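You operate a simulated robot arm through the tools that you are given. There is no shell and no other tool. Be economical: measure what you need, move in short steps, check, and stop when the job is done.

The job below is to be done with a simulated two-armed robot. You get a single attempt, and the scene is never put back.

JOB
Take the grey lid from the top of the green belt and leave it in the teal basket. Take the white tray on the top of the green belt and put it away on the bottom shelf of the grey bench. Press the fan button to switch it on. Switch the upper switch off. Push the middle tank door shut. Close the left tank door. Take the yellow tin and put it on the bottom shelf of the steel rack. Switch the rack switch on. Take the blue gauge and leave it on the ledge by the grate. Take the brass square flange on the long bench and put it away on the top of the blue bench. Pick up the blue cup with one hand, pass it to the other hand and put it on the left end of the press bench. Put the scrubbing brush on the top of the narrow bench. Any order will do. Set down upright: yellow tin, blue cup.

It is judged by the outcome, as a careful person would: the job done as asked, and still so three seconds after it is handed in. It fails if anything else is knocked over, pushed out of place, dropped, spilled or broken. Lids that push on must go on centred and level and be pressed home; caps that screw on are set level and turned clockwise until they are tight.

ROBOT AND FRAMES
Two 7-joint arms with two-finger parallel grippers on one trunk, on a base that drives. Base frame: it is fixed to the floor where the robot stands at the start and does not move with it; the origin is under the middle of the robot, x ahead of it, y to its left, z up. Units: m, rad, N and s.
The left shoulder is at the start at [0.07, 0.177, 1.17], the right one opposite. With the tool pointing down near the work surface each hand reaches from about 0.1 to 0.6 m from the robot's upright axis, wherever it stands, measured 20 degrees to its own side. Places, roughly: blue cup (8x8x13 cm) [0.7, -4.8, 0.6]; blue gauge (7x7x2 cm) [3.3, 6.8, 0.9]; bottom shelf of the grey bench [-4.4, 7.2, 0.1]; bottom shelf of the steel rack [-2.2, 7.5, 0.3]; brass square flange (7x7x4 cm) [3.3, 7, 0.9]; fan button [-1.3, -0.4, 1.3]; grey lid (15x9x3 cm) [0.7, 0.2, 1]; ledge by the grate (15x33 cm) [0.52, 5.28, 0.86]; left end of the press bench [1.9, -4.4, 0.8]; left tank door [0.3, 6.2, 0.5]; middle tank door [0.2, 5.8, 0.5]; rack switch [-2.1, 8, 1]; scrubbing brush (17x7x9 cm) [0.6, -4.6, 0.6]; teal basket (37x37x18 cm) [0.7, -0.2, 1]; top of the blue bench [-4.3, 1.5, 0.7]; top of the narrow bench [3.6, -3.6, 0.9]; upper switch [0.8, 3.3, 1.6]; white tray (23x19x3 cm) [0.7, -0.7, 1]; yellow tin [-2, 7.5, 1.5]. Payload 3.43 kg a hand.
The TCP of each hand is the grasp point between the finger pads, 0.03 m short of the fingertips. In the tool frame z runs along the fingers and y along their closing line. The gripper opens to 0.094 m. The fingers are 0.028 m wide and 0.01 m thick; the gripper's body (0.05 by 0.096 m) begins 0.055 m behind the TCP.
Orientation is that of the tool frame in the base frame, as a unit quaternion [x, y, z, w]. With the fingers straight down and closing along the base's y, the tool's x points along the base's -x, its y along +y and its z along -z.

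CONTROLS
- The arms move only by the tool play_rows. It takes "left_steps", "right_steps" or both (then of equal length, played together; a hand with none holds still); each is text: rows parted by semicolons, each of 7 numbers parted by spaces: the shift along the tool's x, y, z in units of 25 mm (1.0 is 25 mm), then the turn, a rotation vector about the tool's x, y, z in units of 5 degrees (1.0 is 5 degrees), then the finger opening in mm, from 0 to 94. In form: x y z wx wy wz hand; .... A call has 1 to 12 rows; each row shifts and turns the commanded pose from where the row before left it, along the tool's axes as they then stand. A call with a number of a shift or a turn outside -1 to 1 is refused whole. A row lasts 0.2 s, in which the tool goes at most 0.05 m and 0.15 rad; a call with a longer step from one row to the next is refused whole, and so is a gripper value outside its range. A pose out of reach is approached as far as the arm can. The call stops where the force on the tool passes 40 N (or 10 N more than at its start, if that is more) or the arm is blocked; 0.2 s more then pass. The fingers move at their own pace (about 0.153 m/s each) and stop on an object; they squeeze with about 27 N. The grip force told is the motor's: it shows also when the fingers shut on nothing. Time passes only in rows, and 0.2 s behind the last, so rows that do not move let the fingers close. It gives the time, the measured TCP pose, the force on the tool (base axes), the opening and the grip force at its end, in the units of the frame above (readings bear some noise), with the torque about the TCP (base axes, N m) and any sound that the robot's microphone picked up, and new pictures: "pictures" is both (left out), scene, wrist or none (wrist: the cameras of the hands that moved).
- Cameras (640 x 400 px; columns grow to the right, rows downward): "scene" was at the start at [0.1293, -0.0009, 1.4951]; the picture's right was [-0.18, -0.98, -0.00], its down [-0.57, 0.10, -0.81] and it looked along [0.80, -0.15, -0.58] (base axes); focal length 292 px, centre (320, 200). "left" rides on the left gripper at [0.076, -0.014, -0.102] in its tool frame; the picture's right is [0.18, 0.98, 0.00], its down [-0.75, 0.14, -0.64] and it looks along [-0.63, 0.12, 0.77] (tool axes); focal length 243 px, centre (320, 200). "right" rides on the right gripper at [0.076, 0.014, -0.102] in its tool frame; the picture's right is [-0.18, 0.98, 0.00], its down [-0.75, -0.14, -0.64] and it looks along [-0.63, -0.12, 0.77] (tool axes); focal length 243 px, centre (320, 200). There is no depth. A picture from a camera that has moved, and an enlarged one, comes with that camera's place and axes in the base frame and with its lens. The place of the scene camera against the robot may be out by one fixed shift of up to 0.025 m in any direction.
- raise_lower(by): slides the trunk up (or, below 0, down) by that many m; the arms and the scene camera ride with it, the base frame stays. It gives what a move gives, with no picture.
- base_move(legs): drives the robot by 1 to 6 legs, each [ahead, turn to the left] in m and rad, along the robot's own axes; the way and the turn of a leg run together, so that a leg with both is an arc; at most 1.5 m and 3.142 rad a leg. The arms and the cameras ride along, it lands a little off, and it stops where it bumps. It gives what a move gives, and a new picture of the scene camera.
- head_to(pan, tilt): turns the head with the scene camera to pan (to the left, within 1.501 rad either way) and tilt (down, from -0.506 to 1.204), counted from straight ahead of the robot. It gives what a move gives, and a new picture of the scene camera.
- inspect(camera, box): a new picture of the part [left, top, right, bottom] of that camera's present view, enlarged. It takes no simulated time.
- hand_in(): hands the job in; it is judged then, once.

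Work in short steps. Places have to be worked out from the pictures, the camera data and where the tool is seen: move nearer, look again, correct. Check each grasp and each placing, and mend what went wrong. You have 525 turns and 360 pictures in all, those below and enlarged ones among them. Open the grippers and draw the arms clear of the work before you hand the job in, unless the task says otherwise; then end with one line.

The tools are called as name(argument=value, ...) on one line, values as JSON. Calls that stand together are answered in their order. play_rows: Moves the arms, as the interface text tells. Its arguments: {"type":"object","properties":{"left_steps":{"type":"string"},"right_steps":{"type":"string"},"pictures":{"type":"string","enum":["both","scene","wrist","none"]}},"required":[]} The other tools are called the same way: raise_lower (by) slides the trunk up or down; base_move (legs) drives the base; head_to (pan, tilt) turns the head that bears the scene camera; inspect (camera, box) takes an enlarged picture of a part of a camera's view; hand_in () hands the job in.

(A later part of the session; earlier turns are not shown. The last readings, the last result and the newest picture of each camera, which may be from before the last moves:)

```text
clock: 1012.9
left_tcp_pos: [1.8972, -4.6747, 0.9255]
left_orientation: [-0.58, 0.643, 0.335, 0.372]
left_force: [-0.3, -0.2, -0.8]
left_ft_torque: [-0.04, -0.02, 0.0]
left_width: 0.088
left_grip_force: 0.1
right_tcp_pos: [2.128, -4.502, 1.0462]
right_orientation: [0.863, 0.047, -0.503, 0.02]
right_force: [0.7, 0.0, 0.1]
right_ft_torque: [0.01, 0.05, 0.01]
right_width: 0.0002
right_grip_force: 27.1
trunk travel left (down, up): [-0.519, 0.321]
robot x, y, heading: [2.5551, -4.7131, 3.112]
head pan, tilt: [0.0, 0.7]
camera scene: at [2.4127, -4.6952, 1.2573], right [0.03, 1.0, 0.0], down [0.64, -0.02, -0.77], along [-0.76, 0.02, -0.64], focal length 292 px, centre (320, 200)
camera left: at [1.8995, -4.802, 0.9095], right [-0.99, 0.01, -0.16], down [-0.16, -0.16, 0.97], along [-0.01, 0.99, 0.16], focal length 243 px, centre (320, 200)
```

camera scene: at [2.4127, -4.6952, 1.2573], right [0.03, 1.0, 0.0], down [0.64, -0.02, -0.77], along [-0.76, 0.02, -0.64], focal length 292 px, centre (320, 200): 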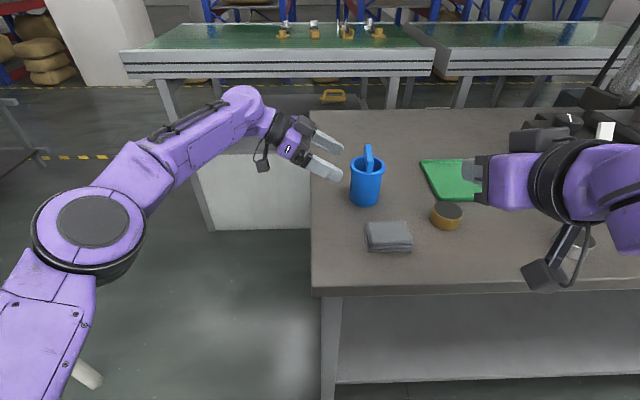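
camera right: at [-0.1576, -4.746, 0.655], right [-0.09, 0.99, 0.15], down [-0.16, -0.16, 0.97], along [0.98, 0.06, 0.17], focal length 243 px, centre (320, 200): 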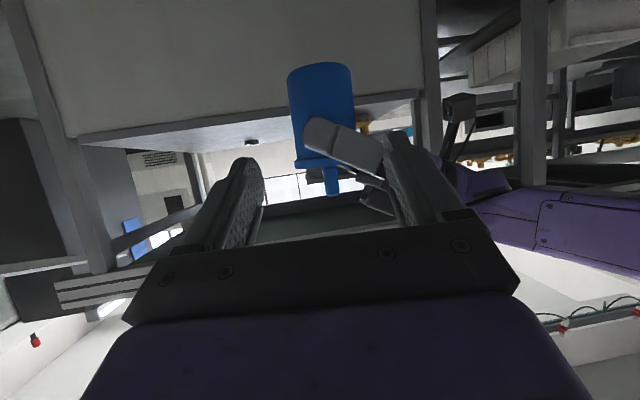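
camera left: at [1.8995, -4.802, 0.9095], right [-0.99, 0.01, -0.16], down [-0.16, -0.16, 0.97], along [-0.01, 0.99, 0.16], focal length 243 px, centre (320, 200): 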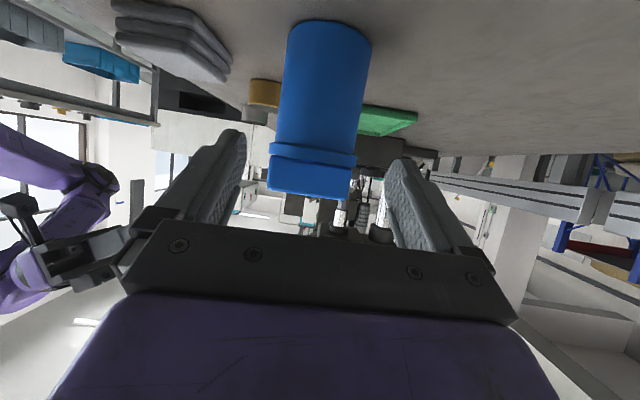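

The cup stands upright on the bench's left end. I raise up, back off, and re-orient both hands (left back to neutral; right rolled 90° for gripping the brush handle).

raise_lower(by=0.3)

base_move(legs=[[-0.2, 0]])

play_rows(left_steps="0 0 0 0 1 0 50;0 0 0 0 1 0 0;0 0 0 0 1 0 0;0 0 0 0 1 0 0;0 0 0 0 1 0 0;0 0 0 0 1 0 0;0 -0.5 0 0 1 0 0;0 -0.5 0 0 1 0 0;0 -0.5 0 0 1 0 0;0 -0.5 0 0 1 0 0;0 -0.5 0 0 1 0 0;0 -0.5 0 0 1 0 0", right_steps="0 0 0 0 0 -1 0;0 0 0 0 0 -1 0;0 0 0 0 0 -1 0;0 0 0 0 0 -1 0;0 0 0 0 0 -1 0;0 0 0 0 0 -1 0;0 0 0 0 0 -1 0;0 0 0 0 0 -1 0;0 0 0 0 0 -1 0;0 0 0 0 0 -1 0;0 0 0 0 0 -1 0;0 0 0 0 0 -1 0", pictures="none")

play_rows(left_steps="0 -0.5 0 0 0 -1 0;0 -0.5 0 0 0 -1 0;0 -0.5 0 0 0 -1 0;0 -0.5 0 0 0 -1 0;0 0 0 0 0 -1 0;0 0 0 0 0 -1 0;0 0 0 0 0 -1 0;0 0 0 0 0 -1 0;0 0 0 0 0 -1 0;0 0 0 0 0 -1 0;0 0 0 0 0 -1 0;0 0 0 0 0 -1 0", right_steps="0 0 0 0 0 -1 0;0 0 0 0 0 -1 0;0 0 0 0 0 -1 0;0 0 0 0 0 -1 0;0 0 0 0 0 -1 0;0 0 0 0 0 -1 0;0 0 0 0 0 0 0;0 0 0 0 0 0 0;0 0 0 0 0 0 0;0 0 0 0 0 0 0;0 0 0 0 0 0 0;0 0 0 0 0 0 0", pictures="none")

play_rows(left_steps="0 0 0 0 0 -1 0;0 0 0 0 0 -1 0;0 0 0 0 0 -1 0;0 0 0 0 0 -1 0;0.5 0 0 0 0 -1 0;0.5 0 0 0 0 -1 0;0.5 0 0 0 0 0 0;0.5 0 0 0 0 0 0", pictures="scene")

```text
clock: 1015.9
left_tcp_pos: [1.8962, -4.6733, 1.2236]
left_orientation: [-0.58, 0.644, 0.334, 0.371]
left_force: [-0.5, -0.2, 0.9]
left_ft_torque: [0.0, 0.02, -0.03]
left_width: 0.0878
left_grip_force: 0.0
right_tcp_pos: [2.1297, -4.5009, 1.3458]
right_orientation: [0.863, 0.046, -0.502, 0.019]
right_force: [0.1, 1.2, 0.2]
right_ft_torque: [-0.02, 0.0, 0.0]
right_width: 0.0
right_grip_force: 26.9
trunk travel left (down, up): [-0.819, 0.021]
robot x, y, heading: [2.5566, -4.7152, 3.111]
head pan, tilt: [0.0, 0.7]
```

```text
clock: 1017.5
left_tcp_pos: [2.0974, -4.6791, 1.2228]
left_orientation: [-0.58, 0.644, 0.334, 0.372]
left_force: [0.2, 0.4, 1.3]
left_ft_torque: [0.0, -0.01, -0.02]
left_width: 0.0881
left_grip_force: 0.1
right_tcp_pos: [2.329, -4.5075, 1.3445]
right_orientation: [0.863, 0.046, -0.502, 0.02]
right_force: [0.6, -0.1, -0.1]
right_ft_torque: [0.01, 0.01, -0.01]
right_width: 0.0
right_grip_force: 27.5
trunk travel left (down, up): [-0.819, 0.021]
robot x, y, heading: [2.7567, -4.718, 3.113]
head pan, tilt: [0.0, 0.7]
camera scene: at [2.612, -4.7005, 1.5569], right [0.03, 1.0, 0.0], down [0.65, -0.02, -0.76], along [-0.76, 0.02, -0.65], focal length 292 px, centre (320, 200)
```

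scene: 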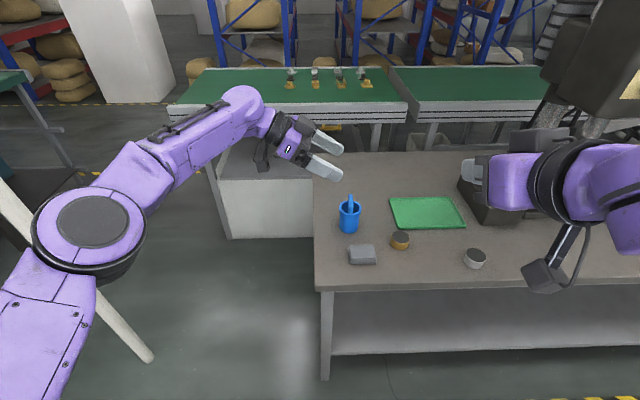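

```text
clock: 1020.1
left_tcp_pos: [2.1833, -4.6944, 1.2189]
left_orientation: [-0.669, 0.743, 0.0, -0.001]
left_force: [1.0, 0.0, 0.1]
left_ft_torque: [-0.01, 0.02, -0.01]
left_width: 0.0001
left_grip_force: 27.0
left hand out of reach, approached as far as the arm can: row 5, 6
right_tcp_pos: [2.332, -4.5074, 1.3461]
right_orientation: [0.724, 0.471, -0.446, -0.235]
right_force: [-0.3, -0.1, -0.2]
right_ft_torque: [0.03, 0.0, 0.01]
right_width: 0.0002
right_grip_force: 27.1
trunk travel left (down, up): [-0.819, 0.021]
robot x, y, heading: [2.7572, -4.7199, 3.108]
head pan, tilt: [0.0, 0.7]
```

```text
clock: 1022.7
left_tcp_pos: [2.2316, -4.6943, 1.2194]
left_orientation: [0.951, -0.309, 0.0, 0.0]
left_force: [-0.2, 0.8, 0.2]
left_ft_torque: [-0.01, 0.03, 0.0]
left_width: 0.0004
left_grip_force: 26.8
right_tcp_pos: [2.3305, -4.5066, 1.3455]
right_orientation: [0.578, 0.643, -0.37, -0.341]
right_force: [-0.1, 0.5, -1.0]
right_ft_torque: [0.01, -0.03, 0.03]
right_width: 0.0
right_grip_force: 27.3
trunk travel left (down, up): [-0.819, 0.021]
robot x, y, heading: [2.7568, -4.7242, 3.11]
head pan, tilt: [0.0, 0.7]
```

```text
clock: 1024.5
left_tcp_pos: [2.2822, -4.705, 1.2196]
left_orientation: [0.999, -0.052, -0.001, 0.0]
left_force: [-0.5, -0.6, 0.1]
left_ft_torque: [-0.02, -0.01, 0.01]
left_width: 0.0001
left_grip_force: 26.7
right_tcp_pos: [2.3316, -4.5069, 1.3446]
right_orientation: [0.577, 0.643, -0.37, -0.342]
right_force: [0.4, -0.5, 0.9]
right_ft_torque: [-0.03, 0.01, 0.05]
right_width: 0.0
right_grip_force: 26.9
trunk travel left (down, up): [-0.819, 0.021]
robot x, y, heading: [2.7582, -4.7212, 3.108]
head pan, tilt: [0.0, 0.7]
camera scene: at [2.616, -4.7008, 1.5574], right [0.03, 1.0, 0.0], down [0.64, -0.02, -0.77], along [-0.77, 0.02, -0.64], focal length 292 px, centre (320, 200)
```

scene: 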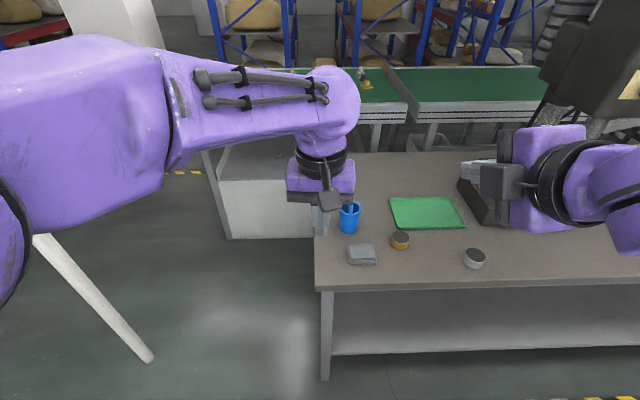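

Arms are in order. I drive back round to the west side, in front of the brush.

base_move(legs=[[0, 1.6], [1.33, 0], [0, -1.57], [1.1, 0], [1.1, 0], [1.1, 0]])

base_move(legs=[[0, -1.58], [1.6, 0], [0, -1.57]])

raise_lower(by=-0.4)

raise_lower(by=-0.2)

head_to(pan=0, tilt=0.35)

```text
clock: 1054.4
left_tcp_pos: [-0.9837, -6.06, 1.2184]
left_orientation: [0.999, -0.035, 0.0, -0.001]
left_force: [-0.1, 0.6, 0.2]
left_ft_torque: [-0.01, 0.0, 0.05]
left_width: 0.0
left_grip_force: 26.4
right_tcp_pos: [-0.9395, -5.8611, 1.3465]
right_orientation: [0.566, 0.652, -0.376, -0.335]
right_force: [-0.5, 0.9, 0.1]
right_ft_torque: [0.0, -0.01, -0.02]
right_width: 0.0003
right_grip_force: 26.9
trunk travel left (down, up): [-0.819, 0.021]
robot x, y, heading: [-0.5053, -6.0566, -3.134]
head pan, tilt: [0.0, 0.7]
camera scene: at [-0.6488, -6.0436, 1.5573], right [-0.01, 1.0, 0.0], down [0.64, 0.0, -0.77], along [-0.77, 0.0, -0.64], focal length 292 px, centre (320, 200)
```

scene: 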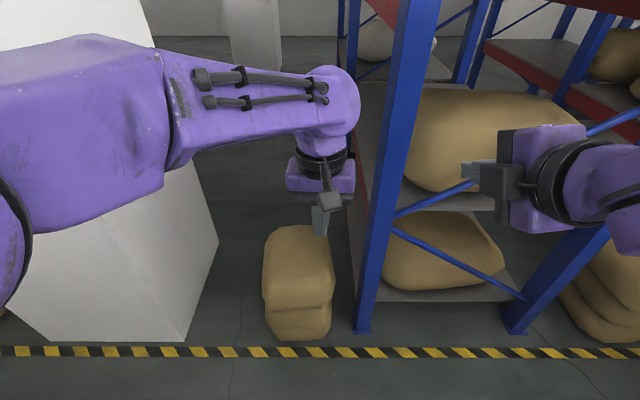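

```text
refused: 1.6 is not a number from -1.5 to 1.5
```

```text
clock: 1058.2
left_tcp_pos: [-0.9832, -6.0591, 0.8186]
left_orientation: [0.999, -0.035, 0.0, 0.0]
left_force: [-1.1, 0.7, -0.1]
left_ft_torque: [-0.01, 0.08, -0.03]
left_width: 0.0
left_grip_force: 27.1
right_tcp_pos: [-0.9395, -5.8611, 0.9464]
right_orientation: [0.566, 0.653, -0.376, -0.336]
right_force: [-0.9, 0.2, -0.2]
right_ft_torque: [-0.03, -0.01, 0.0]
right_width: 0.0001
right_grip_force: 27.3
trunk travel left (down, up): [-0.419, 0.421]
robot x, y, heading: [-0.5098, -6.0572, -3.139]
head pan, tilt: [0.0, 0.7]
```

```text
clock: 1060.4
left_tcp_pos: [-0.984, -6.0598, 0.62]
left_orientation: [0.999, -0.035, 0.0, 0.0]
left_force: [-0.7, -0.4, 0.1]
left_ft_torque: [0.01, -0.02, -0.01]
left_width: 0.0
left_grip_force: 26.7
right_tcp_pos: [-0.9409, -5.8613, 0.746]
right_orientation: [0.567, 0.652, -0.376, -0.335]
right_force: [-0.6, 0.8, 0.3]
right_ft_torque: [-0.02, -0.05, -0.02]
right_width: 0.0003
right_grip_force: 27.1
trunk travel left (down, up): [-0.219, 0.621]
robot x, y, heading: [-0.5064, -6.0582, -3.141]
head pan, tilt: [0.0, 0.7]
```

```text
clock: 1061.2
left_tcp_pos: [-0.984, -6.0577, 0.6181]
left_orientation: [0.999, -0.035, 0.0, 0.0]
left_force: [0.2, -0.4, 0.5]
left_ft_torque: [0.0, -0.01, 0.02]
left_width: 0.0
left_grip_force: 27.0
right_tcp_pos: [-0.9388, -5.8612, 0.7449]
right_orientation: [0.567, 0.652, -0.375, -0.335]
right_force: [0.2, 0.4, 0.3]
right_ft_torque: [-0.03, -0.02, 0.03]
right_width: 0.0
right_grip_force: 26.8
trunk travel left (down, up): [-0.219, 0.621]
robot x, y, heading: [-0.5063, -6.0578, -3.134]
head pan, tilt: [0.0, 0.351]
camera scene: at [-0.6576, -6.0438, 0.9886], right [-0.01, 1.0, 0.0], down [0.34, 0.0, -0.94], along [-0.94, -0.01, -0.34], focal length 292 px, centre (320, 200)
```

scene: 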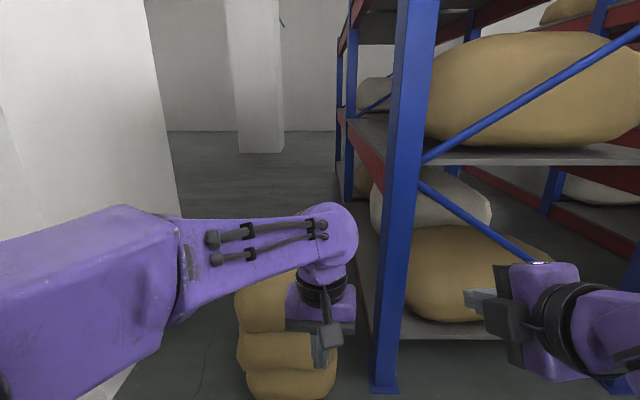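

The drive call was refused (leg too long), leaving me low in the aisle. I raise the trunk for the move and repeat with shorter legs.

raise_lower(by=0.3)

base_move(legs=[[0, -1.58], [1.45, 0], [0, -1.57]])

raise_lower(by=-0.3)

play_rows(right_steps="0 0 0 0 0 0 60;0 0 0 0 0 0 60", pictures="both")

```text
clock: 1064.2
left_tcp_pos: [-0.9842, -6.0582, 0.9194]
left_orientation: [0.999, -0.036, -0.001, 0.0]
left_force: [-1.2, 0.6, -0.6]
left_ft_torque: [0.01, -0.03, -0.06]
left_width: 0.0001
left_grip_force: 27.2
right_tcp_pos: [-0.9405, -5.8616, 1.0463]
right_orientation: [0.567, 0.652, -0.375, -0.335]
right_force: [0.5, 0.4, -0.5]
right_ft_torque: [0.01, -0.01, 0.0]
right_width: 0.0001
right_grip_force: 26.9
trunk travel left (down, up): [-0.519, 0.321]
robot x, y, heading: [-0.5061, -6.0594, -3.133]
head pan, tilt: [0.0, 0.351]
```

```text
clock: 1079.0
left_tcp_pos: [-0.0156, -4.6354, 0.9193]
left_orientation: [0.044, 0.999, -0.001, 0.0]
left_force: [0.5, 0.5, 0.0]
left_ft_torque: [-0.02, 0.01, -0.04]
left_width: 0.0
left_grip_force: 26.6
right_tcp_pos: [-0.0634, -4.834, 1.0452]
right_orientation: [0.647, -0.572, 0.338, -0.373]
right_force: [1.0, -0.1, -1.2]
right_ft_torque: [0.0, -0.01, -0.02]
right_width: 0.0003
right_grip_force: 26.9
trunk travel left (down, up): [-0.519, 0.321]
robot x, y, heading: [-0.4926, -4.6265, -0.015]
head pan, tilt: [0.0, 0.351]
camera scene: at [-0.3572, -4.6147, 1.2887], right [-0.01, -1.0, 0.0], down [-0.34, 0.0, -0.94], along [0.94, -0.01, -0.34], focal length 292 px, centre (320, 200)
```

scene: 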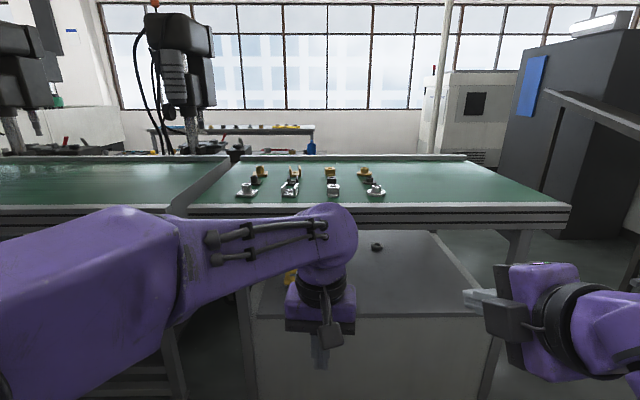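

```text
clock: 1082.0
left_tcp_pos: [-0.0163, -4.6356, 0.6196]
left_orientation: [0.045, 0.999, 0.0, -0.001]
left_force: [0.1, -0.5, 0.7]
left_ft_torque: [0.0, 0.0, 0.01]
left_width: 0.0
left_grip_force: 27.0
right_tcp_pos: [-0.0642, -4.8324, 0.7461]
right_orientation: [0.647, -0.573, 0.338, -0.373]
right_force: [-0.5, -0.4, 0.2]
right_ft_torque: [0.01, 0.03, 0.0]
right_width: 0.0
right_grip_force: 26.9
trunk travel left (down, up): [-0.219, 0.621]
robot x, y, heading: [-0.4969, -4.6271, -0.015]
head pan, tilt: [0.0, 0.351]
```

```text
clock: 1082.6
left_tcp_pos: [-0.0161, -4.6361, 0.6201]
left_orientation: [0.044, 0.999, 0.0, 0.0]
left_force: [-0.3, 0.1, -0.6]
left_ft_torque: [0.02, 0.0, 0.0]
left_width: 0.0
left_grip_force: 27.2
right_tcp_pos: [-0.0656, -4.8324, 0.7452]
right_orientation: [0.647, -0.573, 0.339, -0.371]
right_force: [-0.7, -0.7, 0.0]
right_ft_torque: [-0.01, 0.01, 0.01]
right_width: 0.0598
right_grip_force: 0.0
trunk travel left (down, up): [-0.219, 0.621]
robot x, y, heading: [-0.4963, -4.6249, -0.012]
head pan, tilt: [0.0, 0.351]
camera scene: at [-0.3572, -4.6145, 0.9887], right [-0.01, -1.0, 0.0], down [-0.34, 0.0, -0.94], along [0.94, -0.01, -0.34], focal length 292 px, centre (320, 200)
camera right: at [-0.1512, -4.9184, 0.7851], right [-0.5, 0.12, -0.86], down [-0.57, 0.7, 0.43], along [0.65, 0.71, -0.28], focal length 243 px, centre (320, 200)
```

scene: 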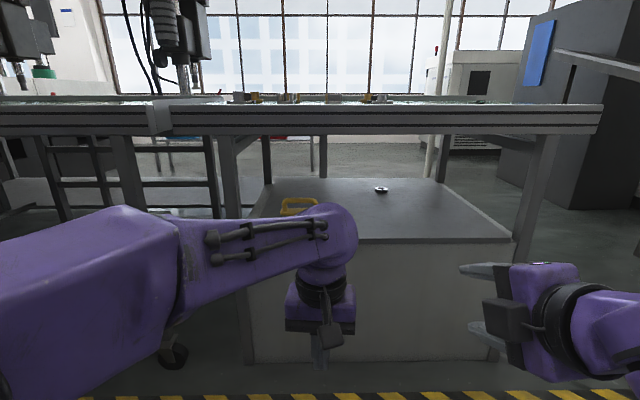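
right: 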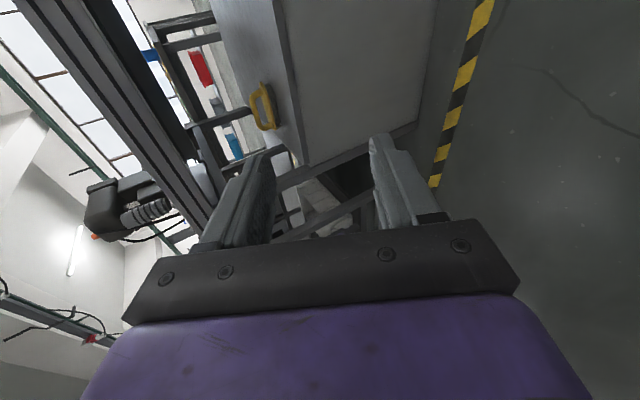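

I level the right hand's pitch (now rolled so the camera is at its side), tuck the left hand, and sidestep to line the right hand up with the brush.

play_rows(right_steps="0 0 0 1 0 0 60;0 0 0 1 0 0 60;0 0 0 1 0 0 60;0 0 0 1 0 0 60;0 0 0 1 0 0 60;0 0 0 0 0 0 60;0 0 0 0 0 0 60;0 0 0 0 0 0 60", left_steps="1 0 -0.2 0 0 0 0;1 0 -0.2 0 0 0 0;1 0 -0.2 0 0 0 0;1 0 -0.2 0 0 0 0;1 0.3 -0.2 0 0 0 0;1 0.3 -0.2 0 0 0 0;1 0.3 0 0 0 0 0;1 0.3 0 0 0 0 0", pictures="none")

base_move(legs=[[0, 1.57], [0.26, 0], [0, -1.57]])

play_rows(right_steps="0 0 0 0 0 0 60", pictures="both")

```text
clock: 1084.4
left_tcp_pos: [-0.2127, -4.5877, 0.6493]
left_orientation: [0.043, 0.999, 0.0, 0.001]
left_force: [0.6, 0.0, 0.6]
left_ft_torque: [-0.03, 0.0, -0.02]
left_width: 0.0
left_grip_force: 26.8
right_tcp_pos: [-0.0336, -4.828, 0.7717]
right_orientation: [0.552, -0.486, 0.454, -0.503]
right_force: [0.0, 0.0, -0.2]
right_ft_torque: [0.01, 0.01, 0.01]
right_width: 0.0597
right_grip_force: 0.0
right hand out of reach, approached as far as the arm can: row 3, 4, 5
trunk travel left (down, up): [-0.219, 0.621]
robot x, y, heading: [-0.4914, -4.6276, -0.014]
head pan, tilt: [0.0, 0.351]
```

```text
clock: 1093.9
left_tcp_pos: [-0.2146, -4.3196, 0.6505]
left_orientation: [0.031, 1.0, 0.0, 0.0]
left_force: [0.4, -0.6, 0.5]
left_ft_torque: [0.0, 0.01, -0.03]
left_width: 0.0
left_grip_force: 27.1
right_tcp_pos: [-0.0281, -4.5554, 0.7699]
right_orientation: [0.558, -0.479, 0.448, -0.509]
right_force: [-0.5, -0.4, -0.4]
right_ft_torque: [-0.02, 0.0, -0.01]
right_width: 0.06
right_grip_force: 0.1
trunk travel left (down, up): [-0.219, 0.621]
robot x, y, heading: [-0.492, -4.3684, 0.015]
head pan, tilt: [0.0, 0.351]
camera scene: at [-0.357, -4.3493, 0.9887], right [0.01, -1.0, 0.0], down [-0.34, 0.0, -0.94], along [0.94, 0.01, -0.34], focal length 292 px, centre (320, 200)
```

scene: 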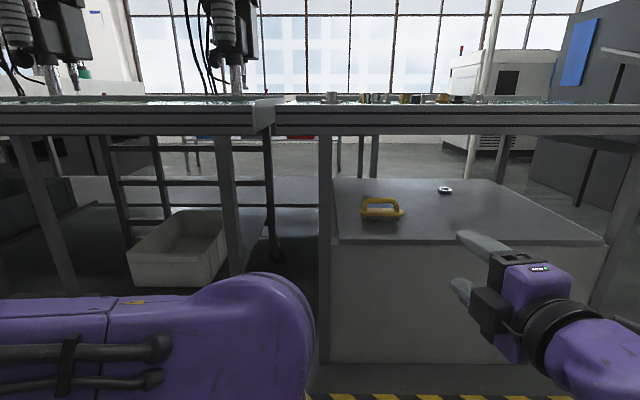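

```text
clock: 1094.3
left_tcp_pos: [-0.2146, -4.319, 0.6511]
left_orientation: [0.031, 1.0, 0.0, 0.0]
left_force: [0.5, -0.1, 0.6]
left_ft_torque: [-0.01, -0.02, -0.03]
left_width: 0.0001
left_grip_force: 26.8
right_tcp_pos: [-0.0274, -4.5552, 0.7704]
right_orientation: [0.558, -0.479, 0.447, -0.509]
right_force: [0.6, 1.7, 0.7]
right_ft_torque: [-0.01, -0.02, 0.02]
right_width: 0.0598
right_grip_force: 0.0
trunk travel left (down, up): [-0.219, 0.621]
robot x, y, heading: [-0.4908, -4.3675, 0.007]
head pan, tilt: [0.0, 0.351]
camera scene: at [-0.357, -4.3492, 0.9887], right [0.01, -1.0, 0.0], down [-0.34, 0.0, -0.94], along [0.94, 0.01, -0.34], focal length 292 px, centre (320, 200)
camera right: at [-0.1198, -4.6448, 0.7661], right [-0.1, 0.16, -0.98], down [-0.73, 0.66, 0.18], along [0.68, 0.73, 0.05], focal length 243 px, centre (320, 200)
```

scene: 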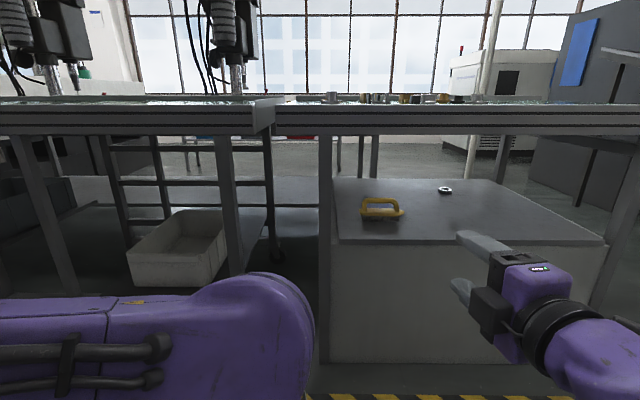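
right: 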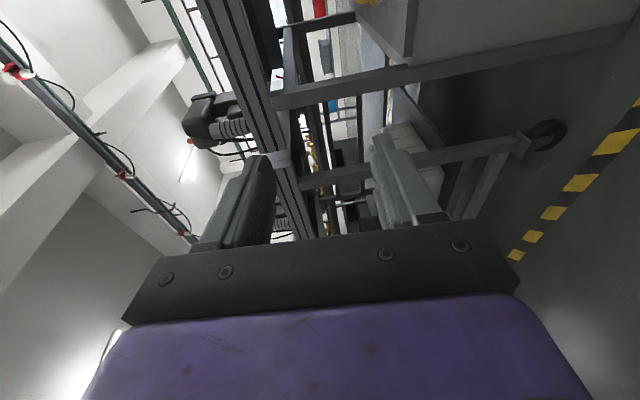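

The right hand now points forward with vertical closing. I zoom on the brush to measure the handle.

inspect(camera="scene", box=[340, 180, 430, 230])

```text
7.11 times, centred on (385, 205) of scene
camera zoom: at [-0.357, -4.3492, 0.9887], right [0.01, -1.0, 0.0], down [-0.34, 0.0, -0.94], along [0.94, 0.01, -0.34], focal length 2079 px, centre (-142, 164)
```

zoom: 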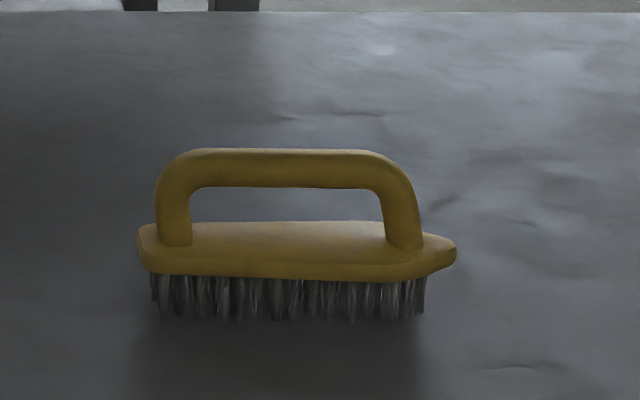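

Bar centre ≈(0.633, -4.554, 0.629), 2 cm thick, 3 cm gap beneath. I lower the trunk 14 cm, open to 34 mm and drive ahead 0.45 m.

raise_lower(by=-0.14)

base_move(legs=[[0.45, 0]])

play_rows(right_steps="0 0 0 0 0 0 34;0 0 1 0 0 0 34;0 0 1 0 0 0 34;0 0 0 0 0 0 34", pictures="both")

```text
clock: 1096.0
left_tcp_pos: [-0.213, -4.3181, 0.5096]
left_orientation: [0.031, 1.0, 0.0, 0.0]
left_force: [-0.4, 0.8, -0.4]
left_ft_torque: [0.0, 0.02, 0.04]
left_width: 0.0
left_grip_force: 26.8
right_tcp_pos: [-0.0282, -4.5564, 0.6308]
right_orientation: [0.558, -0.478, 0.448, -0.509]
right_force: [-0.7, -0.6, -0.9]
right_ft_torque: [0.01, -0.04, -0.02]
right_width: 0.0603
right_grip_force: 0.1
trunk travel left (down, up): [-0.079, 0.761]
robot x, y, heading: [-0.4964, -4.3651, 0.009]
head pan, tilt: [0.0, 0.351]
```

```text
clock: 1098.7
left_tcp_pos: [0.2339, -4.3132, 0.5102]
left_orientation: [0.032, 1.0, 0.0, 0.0]
left_force: [-0.1, -0.1, -0.9]
left_ft_torque: [-0.04, -0.03, 0.02]
left_width: 0.0001
left_grip_force: 26.6
right_tcp_pos: [0.4179, -4.5503, 0.6303]
right_orientation: [0.558, -0.479, 0.447, -0.509]
right_force: [-0.4, 0.0, -0.5]
right_ft_torque: [-0.01, -0.01, -0.01]
right_width: 0.06
right_grip_force: 0.1
trunk travel left (down, up): [-0.079, 0.761]
robot x, y, heading: [-0.0485, -4.3615, 0.008]
head pan, tilt: [0.0, 0.351]
camera scene: at [0.0902, -4.3435, 0.8487], right [0.01, -1.0, 0.0], down [-0.34, 0.0, -0.94], along [0.94, 0.01, -0.34], focal length 292 px, centre (320, 200)
```

scene: 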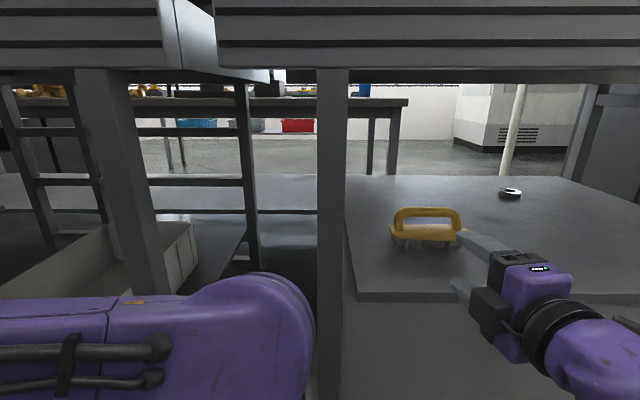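

```text
clock: 1099.7
left_tcp_pos: [0.2336, -4.3128, 0.5095]
left_orientation: [0.032, 0.999, 0.0, 0.0]
left_force: [0.7, 0.6, 0.0]
left_ft_torque: [-0.01, 0.02, 0.01]
left_width: 0.0001
left_grip_force: 27.6
right_tcp_pos: [0.4686, -4.5421, 0.6265]
right_orientation: [0.559, -0.478, 0.447, -0.509]
right_force: [-0.1, 0.1, -0.2]
right_ft_torque: [0.0, -0.04, 0.01]
right_width: 0.0341
right_grip_force: 0.1
trunk travel left (down, up): [-0.079, 0.761]
robot x, y, heading: [-0.0447, -4.3626, 0.009]
head pan, tilt: [0.0, 0.351]
camera scene: at [0.0902, -4.3435, 0.8487], right [0.01, -1.0, 0.0], down [-0.34, 0.0, -0.94], along [0.94, 0.01, -0.34], focal length 292 px, centre (320, 200)
camera right: at [0.3767, -4.6316, 0.6221], right [-0.1, 0.16, -0.98], down [-0.73, 0.66, 0.18], along [0.68, 0.73, 0.05], focal length 243 px, centre (320, 200)
```

scene: 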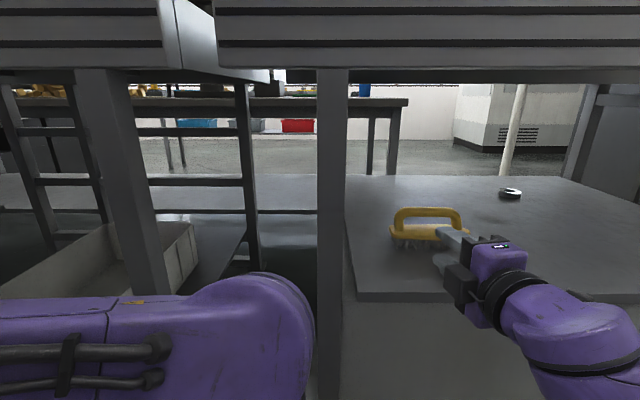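
right: 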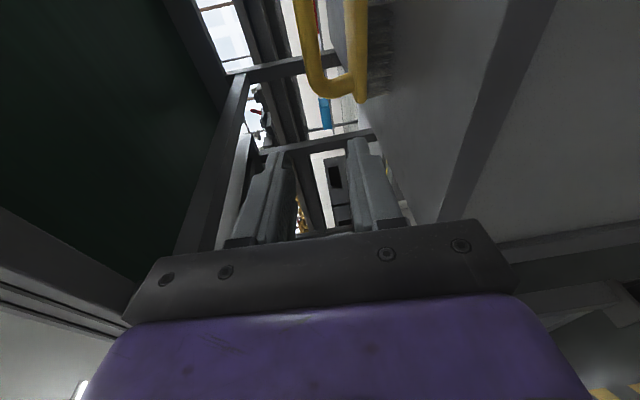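

The wrist view gives bar centre z≈0.618 with a ~2 cm gap under it. I set 30 mm opening, correct 3 cm right and slightly up, and advance most of the way.

play_rows(right_steps="0.4 -0.07 1 0 0 0 30;0.4 -0.07 1 0 0 0 30;0.4 -0.08 1 0 0 0 30;0 0 0 0 0 0 30", pictures="wrist")

```text
clock: 1100.7
left_tcp_pos: [0.2337, -4.3133, 0.5099]
left_orientation: [0.032, 1.0, 0.0, 0.001]
left_force: [0.8, -0.2, 0.3]
left_ft_torque: [-0.01, -0.01, -0.01]
left_width: 0.0001
left_grip_force: 26.6
right_tcp_pos: [0.5476, -4.5612, 0.6284]
right_orientation: [0.559, -0.479, 0.447, -0.509]
right_force: [-0.4, 0.2, -0.6]
right_ft_torque: [0.01, -0.03, 0.02]
right_width: 0.0298
right_grip_force: 0.2
trunk travel left (down, up): [-0.079, 0.761]
robot x, y, heading: [-0.0466, -4.3615, 0.01]
head pan, tilt: [0.0, 0.351]
camera right: at [0.4558, -4.6512, 0.6222], right [-0.1, 0.16, -0.98], down [-0.73, 0.66, 0.18], along [0.68, 0.73, 0.05], focal length 243 px, centre (320, 200)
```

right: 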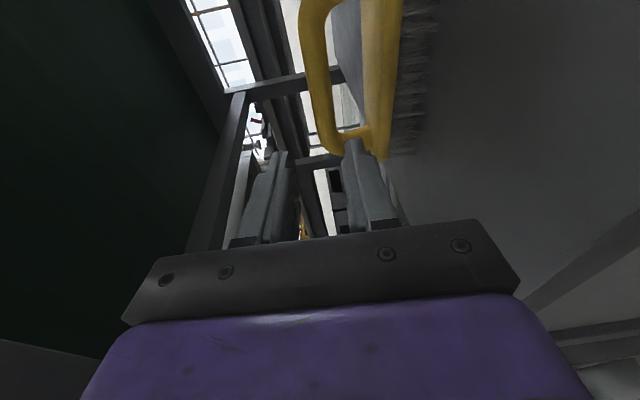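

The handle's left leg is at y≈-4.53, so its middle is nearer y≈-4.58; bar z≈0.615. I shift 3 cm right and 6 mm down first, then check.

play_rows(right_steps="0.62 0.13 0 0 0 0 30;0.62 0.13 0 0 0 0 30;0 0 0 0 0 0 30", pictures="wrist")

```text
clock: 1101.5
left_tcp_pos: [0.2333, -4.313, 0.5103]
left_orientation: [0.031, 1.0, 0.0, 0.0]
left_force: [-0.3, 0.0, -0.7]
left_ft_torque: [-0.01, 0.01, 0.02]
left_width: 0.0
left_grip_force: 27.4
right_tcp_pos: [0.5505, -4.5925, 0.6208]
right_orientation: [0.559, -0.478, 0.448, -0.509]
right_force: [-0.3, -0.3, -0.2]
right_ft_torque: [-0.01, 0.0, -0.01]
right_width: 0.0301
right_grip_force: 0.0
trunk travel left (down, up): [-0.079, 0.761]
robot x, y, heading: [-0.0447, -4.358, 0.012]
head pan, tilt: [0.0, 0.351]
camera right: at [0.459, -4.6824, 0.6161], right [-0.1, 0.16, -0.98], down [-0.73, 0.66, 0.18], along [0.68, 0.73, 0.05], focal length 243 px, centre (320, 200)
```

right: 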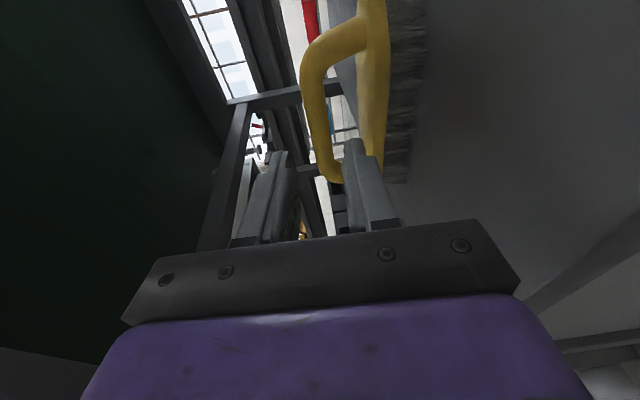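

Now both handle legs are seen: handle y -4.64…-4.54, bar z≈0.616. I advance 7 cm in small steps.

play_rows(right_steps="0 0 0.7 0 0 0 30;0 0 0.7 0 0 0 30;0 0 0.6 0 0 0 30;0 0 0.5 0 0 0 30;0 0 0 0 0 0 30", pictures="wrist")

```text
clock: 1102.7
left_tcp_pos: [0.233, -4.3136, 0.5113]
left_orientation: [0.031, 1.0, 0.0, 0.001]
left_force: [0.4, -0.1, -0.1]
left_ft_torque: [0.03, 0.02, -0.03]
left_width: 0.0001
left_grip_force: 26.7
right_tcp_pos: [0.6131, -4.583, 0.6147]
right_orientation: [0.559, -0.478, 0.447, -0.509]
right_force: [-1.2, 0.1, -0.1]
right_ft_torque: [-0.01, 0.0, 0.03]
right_width: 0.0301
right_grip_force: 0.1
trunk travel left (down, up): [-0.079, 0.761]
robot x, y, heading: [-0.0487, -4.365, 0.015]
head pan, tilt: [0.0, 0.351]
camera right: at [0.521, -4.6731, 0.611], right [-0.1, 0.16, -0.98], down [-0.73, 0.66, 0.18], along [0.68, 0.73, 0.05], focal length 243 px, centre (320, 200)
```

right: 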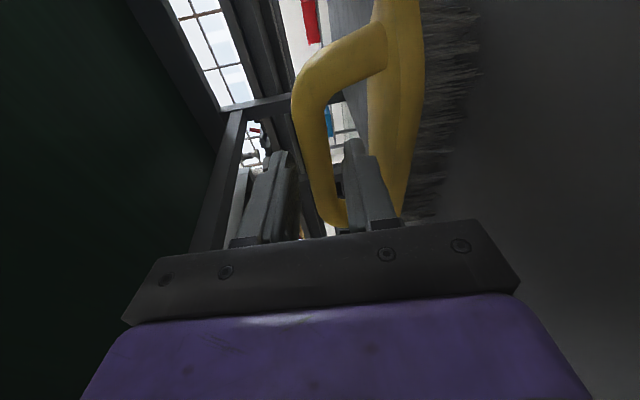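

The bar lies between the fingers with the lower one inside the arch. I close on it.

play_rows(right_steps="0 0 0.3 0 0 0 30;0 0 0 0 0 0 20;0 0 0 0 0 0 10;0 0 0 0 0 0 5;0 0 0 0 0 0 5", pictures="wrist")

```text
clock: 1103.9
left_tcp_pos: [0.2336, -4.3125, 0.5109]
left_orientation: [0.031, 1.0, 0.0, 0.001]
left_force: [-0.6, 0.4, -0.7]
left_ft_torque: [0.01, -0.03, -0.03]
left_width: 0.0001
left_grip_force: 27.2
right_tcp_pos: [0.6206, -4.5822, 0.6178]
right_orientation: [0.558, -0.478, 0.448, -0.51]
right_force: [3.4, -0.6, 12.7]
right_ft_torque: [0.83, -0.35, -0.11]
right_width: 0.0177
right_grip_force: 26.9
trunk travel left (down, up): [-0.079, 0.761]
robot x, y, heading: [-0.0512, -4.3623, 0.016]
head pan, tilt: [0.0, 0.351]
camera right: at [0.5278, -4.672, 0.6121], right [-0.1, 0.16, -0.98], down [-0.73, 0.66, 0.18], along [0.68, 0.73, 0.05], focal length 243 px, centre (320, 200)
```

right: 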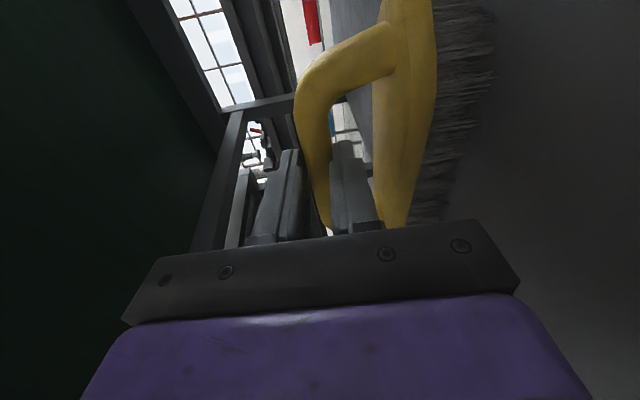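

The handle is gripped. I lift 6 cm and reverse out from under the belt.

raise_lower(by=0.06)

base_move(legs=[[-0.5, 0]])

```text
clock: 1104.9
left_tcp_pos: [0.2335, -4.3134, 0.5699]
left_orientation: [0.032, 1.0, 0.0, 0.0]
left_force: [-0.2, 0.3, -0.2]
left_ft_torque: [0.01, 0.01, -0.01]
left_width: 0.0001
left_grip_force: 26.5
right_tcp_pos: [0.6203, -4.5823, 0.6738]
right_orientation: [0.558, -0.479, 0.448, -0.508]
right_force: [-0.4, -0.2, -1.3]
right_ft_torque: [0.01, 0.06, -0.01]
right_width: 0.0174
right_grip_force: 27.1
trunk travel left (down, up): [-0.139, 0.701]
robot x, y, heading: [-0.0473, -4.3621, 0.012]
head pan, tilt: [0.0, 0.351]
```

```text
clock: 1107.9
left_tcp_pos: [-0.2771, -4.3203, 0.5686]
left_orientation: [0.035, 0.999, -0.001, 0.0]
left_force: [0.3, 1.3, 0.3]
left_ft_torque: [-0.01, -0.03, -0.01]
left_width: 0.0
left_grip_force: 27.1
right_tcp_pos: [0.1076, -4.5908, 0.6754]
right_orientation: [0.557, -0.481, 0.449, -0.507]
right_force: [0.2, 0.1, -0.4]
right_ft_torque: [-0.06, 0.04, 0.0]
right_width: 0.0174
right_grip_force: 26.6
trunk travel left (down, up): [-0.139, 0.701]
robot x, y, heading: [-0.5573, -4.3648, 0.004]
head pan, tilt: [0.0, 0.351]
camera scene: at [-0.4206, -4.3492, 0.9086], right [0.01, -1.0, 0.0], down [-0.34, 0.0, -0.94], along [0.94, 0.0, -0.34], focal length 292 px, centre (320, 200)
```

scene: 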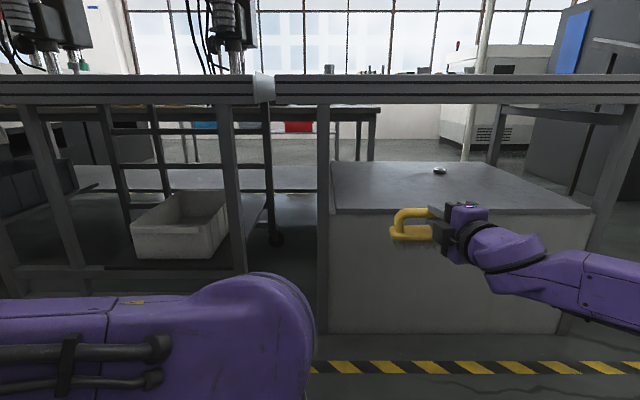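

The brush is held by its handle. I raise the trunk and drive round to the south end of the narrow bench.

raise_lower(by=0.4)

base_move(legs=[[0, -1.6], [0.86, 0], [0.86, 0], [0, 1.61]])

base_move(legs=[[1.0, 0], [1.0, 0], [1.0, 0], [1.0, 0], [0, 1.55]])

head_to(pan=-0.1, tilt=0.5)

```text
clock: 1111.7
left_tcp_pos: [-0.2773, -4.3219, 0.9711]
left_orientation: [0.034, 0.999, 0.0, 0.0]
left_force: [-0.3, 0.0, 0.0]
left_ft_torque: [0.03, 0.0, 0.01]
left_width: 0.0
left_grip_force: 27.2
right_tcp_pos: [0.1096, -4.5923, 1.0735]
right_orientation: [0.557, -0.48, 0.45, -0.507]
right_force: [-0.1, -0.5, -0.9]
right_ft_torque: [-0.04, 0.03, 0.0]
right_width: 0.0173
right_grip_force: 27.1
trunk travel left (down, up): [-0.539, 0.301]
robot x, y, heading: [-0.5584, -4.3666, 0.008]
head pan, tilt: [0.0, 0.351]
```

```text
clock: 1128.0
left_tcp_pos: [-0.3285, -6.0328, 0.9696]
left_orientation: [0.053, 0.999, 0.001, 0.0]
left_force: [0.0, 0.7, 0.0]
left_ft_torque: [0.01, 0.0, -0.01]
left_width: 0.0002
left_grip_force: 26.6
right_tcp_pos: [0.0441, -6.3184, 1.0748]
right_orientation: [0.548, -0.491, 0.458, -0.499]
right_force: [0.4, 0.1, -1.7]
right_ft_torque: [-0.02, -0.02, 0.02]
right_width: 0.0173
right_grip_force: 26.6
trunk travel left (down, up): [-0.539, 0.301]
robot x, y, heading: [-0.6083, -6.0639, -0.032]
head pan, tilt: [0.0, 0.351]
camera scene: at [-0.4741, -6.056, 1.3086], right [-0.03, -1.0, 0.0], down [-0.34, 0.01, -0.94], along [0.94, -0.03, -0.34], focal length 292 px, centre (320, 200)
```

scene: 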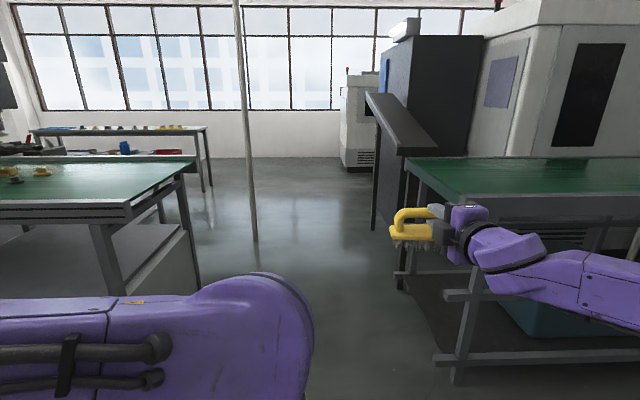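

```text
clock: 1151.3
left_tcp_pos: [3.3306, -5.9596, 0.9701]
left_orientation: [-0.66, 0.751, 0.001, 0.0]
left_force: [0.1, -0.1, -0.5]
left_ft_torque: [0.05, -0.02, -0.03]
left_width: 0.0002
left_grip_force: 27.4
right_tcp_pos: [3.625, -5.59, 1.0752]
right_orientation: [0.735, 0.033, -0.021, -0.677]
right_force: [0.4, -0.4, -2.1]
right_ft_torque: [-0.04, 0.0, -0.01]
right_width: 0.0174
right_grip_force: 26.7
trunk travel left (down, up): [-0.539, 0.301]
robot x, y, heading: [3.361, -6.2393, 1.517]
head pan, tilt: [0.0, 0.351]
camera scene: at [3.3604, -6.0824, 1.3086], right [1.0, -0.05, 0.0], down [-0.02, -0.34, -0.94], along [0.05, 0.94, -0.34], focal length 292 px, centre (320, 200)
```

scene: 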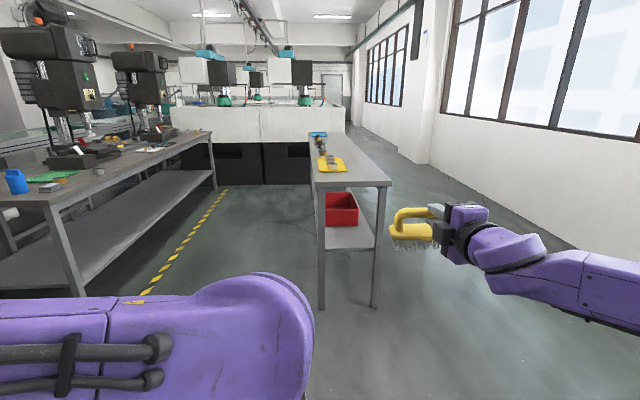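

```text
clock: 1152.0
left_tcp_pos: [3.3309, -5.9591, 0.9703]
left_orientation: [-0.661, 0.751, 0.0, 0.0]
left_force: [0.1, 0.1, 0.0]
left_ft_torque: [0.01, 0.0, -0.02]
left_width: 0.0
left_grip_force: 27.0
right_tcp_pos: [3.6251, -5.5913, 1.0749]
right_orientation: [0.735, 0.032, -0.022, -0.677]
right_force: [0.6, -1.0, -1.3]
right_ft_torque: [-0.04, 0.0, -0.03]
right_width: 0.0172
right_grip_force: 26.7
trunk travel left (down, up): [-0.539, 0.301]
robot x, y, heading: [3.3618, -6.2402, 1.518]
head pan, tilt: [-0.099, 0.499]
camera scene: at [3.3695, -6.0855, 1.295], right [0.99, -0.15, 0.0], down [-0.07, -0.47, -0.88], along [0.13, 0.87, -0.48], focal length 292 px, centre (320, 200)
```

scene: 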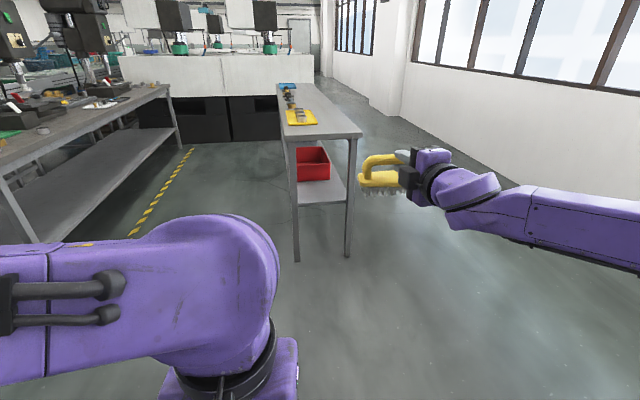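

The bench's south edge is at y≈-4.75 (x 3.39–3.78), free back to y≈-4.5. I straighten and drive up so the brush is over about (3.58, -4.63).

base_move(legs=[[0, 0.06], [0.94, 0]])

```text
clock: 1157.3
left_tcp_pos: [3.3202, -5.0343, 0.9698]
left_orientation: [-0.676, 0.737, 0.0, 0.0]
left_force: [0.0, 0.8, 0.9]
left_ft_torque: [-0.02, -0.01, -0.03]
left_width: 0.0
left_grip_force: 27.0
right_tcp_pos: [3.5986, -4.655, 1.0738]
right_orientation: [0.734, 0.049, -0.037, -0.677]
right_force: [0.3, -0.2, -0.9]
right_ft_torque: [-0.04, -0.03, 0.01]
right_width: 0.0173
right_grip_force: 26.7
trunk travel left (down, up): [-0.539, 0.301]
robot x, y, heading: [3.3582, -5.3158, 1.562]
head pan, tilt: [-0.099, 0.499]
camera scene: at [3.3645, -5.1594, 1.2949], right [0.99, -0.11, 0.0], down [-0.05, -0.48, -0.88], along [0.1, 0.87, -0.48], focal length 292 px, centre (320, 200)
```

scene: 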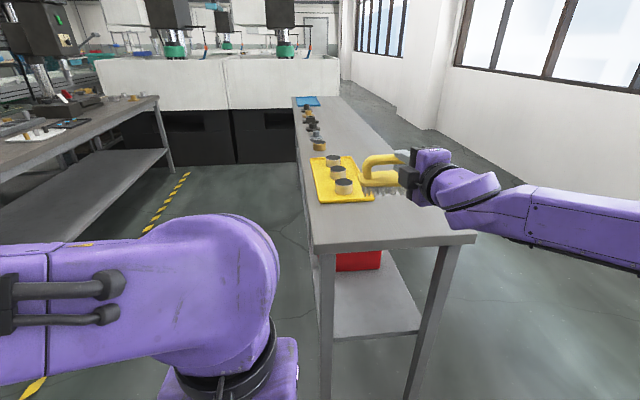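

The bench edge now appears nearer y≈-4.6 (top ≈0.86). I advance 0.15 m so the brush is at y≈-4.50, in front of the yellow tray.

base_move(legs=[[0.15, 0]])

raise_lower(by=-0.08)

play_rows(right_steps="0 0 0 0 0 0 5", pictures="both")

```text
clock: 1158.7
left_tcp_pos: [3.3215, -4.8833, 0.9702]
left_orientation: [-0.677, 0.736, 0.0, 0.0]
left_force: [0.8, 1.3, 0.3]
left_ft_torque: [-0.04, -0.01, 0.03]
left_width: 0.0
left_grip_force: 27.3
right_tcp_pos: [3.6008, -4.5025, 1.073]
right_orientation: [0.734, 0.048, -0.037, -0.676]
right_force: [-0.6, 0.3, -1.4]
right_ft_torque: [0.01, -0.01, -0.01]
right_width: 0.0173
right_grip_force: 26.6
trunk travel left (down, up): [-0.539, 0.301]
robot x, y, heading: [3.3635, -5.1661, 1.556]
head pan, tilt: [-0.099, 0.499]
camera scene: at [3.366, -5.008, 1.2949], right [0.99, -0.11, 0.0], down [-0.05, -0.48, -0.88], along [0.1, 0.87, -0.48], focal length 292 px, centre (320, 200)
```

scene: 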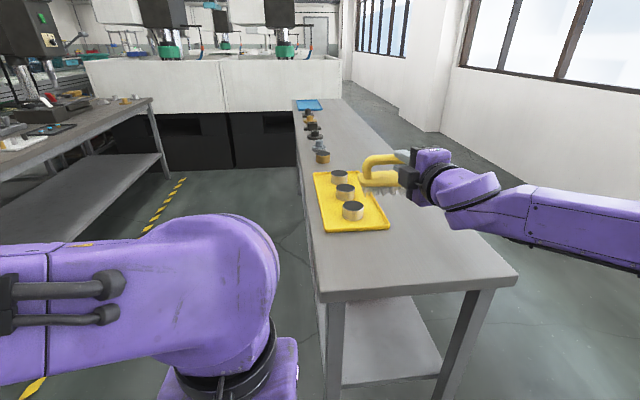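

```text
clock: 1159.8
left_tcp_pos: [3.3211, -4.8846, 0.8901]
left_orientation: [-0.677, 0.736, 0.0, 0.001]
left_force: [0.3, -1.1, -0.2]
left_ft_torque: [-0.02, 0.04, 0.01]
left_width: 0.0001
left_grip_force: 27.2
right_tcp_pos: [3.5994, -4.5044, 0.9947]
right_orientation: [0.734, 0.048, -0.036, -0.676]
right_force: [-0.1, 0.6, -1.5]
right_ft_torque: [-0.06, -0.01, 0.02]
right_width: 0.0173
right_grip_force: 26.7
trunk travel left (down, up): [-0.459, 0.381]
robot x, y, heading: [3.3618, -5.1639, 1.563]
head pan, tilt: [-0.099, 0.499]
```

```text
clock: 1160.2
left_tcp_pos: [3.3225, -4.8848, 0.8896]
left_orientation: [-0.676, 0.737, 0.0, 0.001]
left_force: [-0.8, -0.3, -0.5]
left_ft_torque: [0.03, 0.0, -0.02]
left_width: 0.0
left_grip_force: 26.9
right_tcp_pos: [3.599, -4.5035, 0.9945]
right_orientation: [0.734, 0.048, -0.036, -0.676]
right_force: [-0.2, 0.4, -1.0]
right_ft_torque: [-0.06, 0.02, -0.01]
right_width: 0.0173
right_grip_force: 26.9
trunk travel left (down, up): [-0.459, 0.381]
robot x, y, heading: [3.3602, -5.1666, 1.556]
head pan, tilt: [-0.099, 0.499]
camera scene: at [3.3661, -5.0089, 1.215], right [0.99, -0.11, 0.0], down [-0.05, -0.48, -0.88], along [0.1, 0.87, -0.48], focal length 292 px, centre (320, 200)
camera right: at [3.6876, -4.5967, 0.99], right [-0.16, -0.1, -0.98], down [-0.68, -0.71, 0.18], along [-0.72, 0.69, 0.05], focal length 243 px, centre (320, 200)
```

scene: 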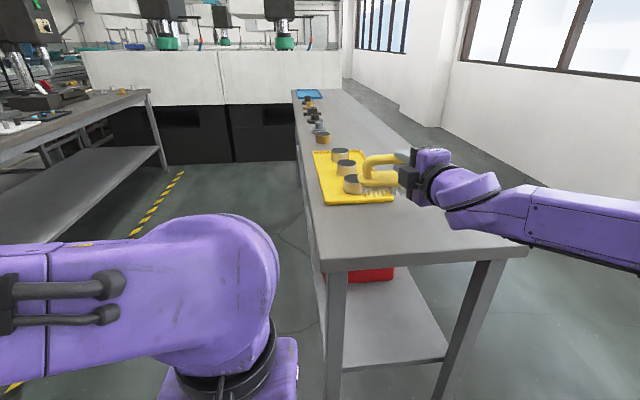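
right: 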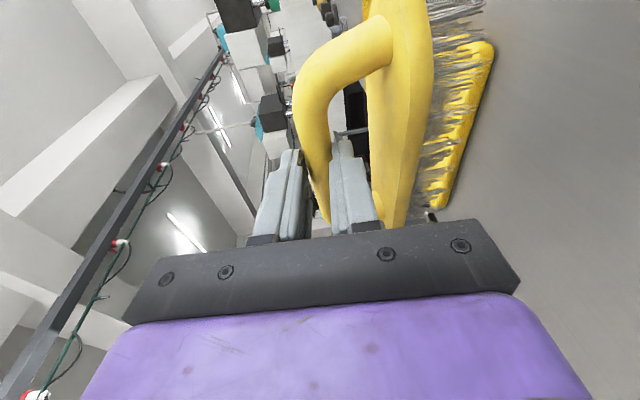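

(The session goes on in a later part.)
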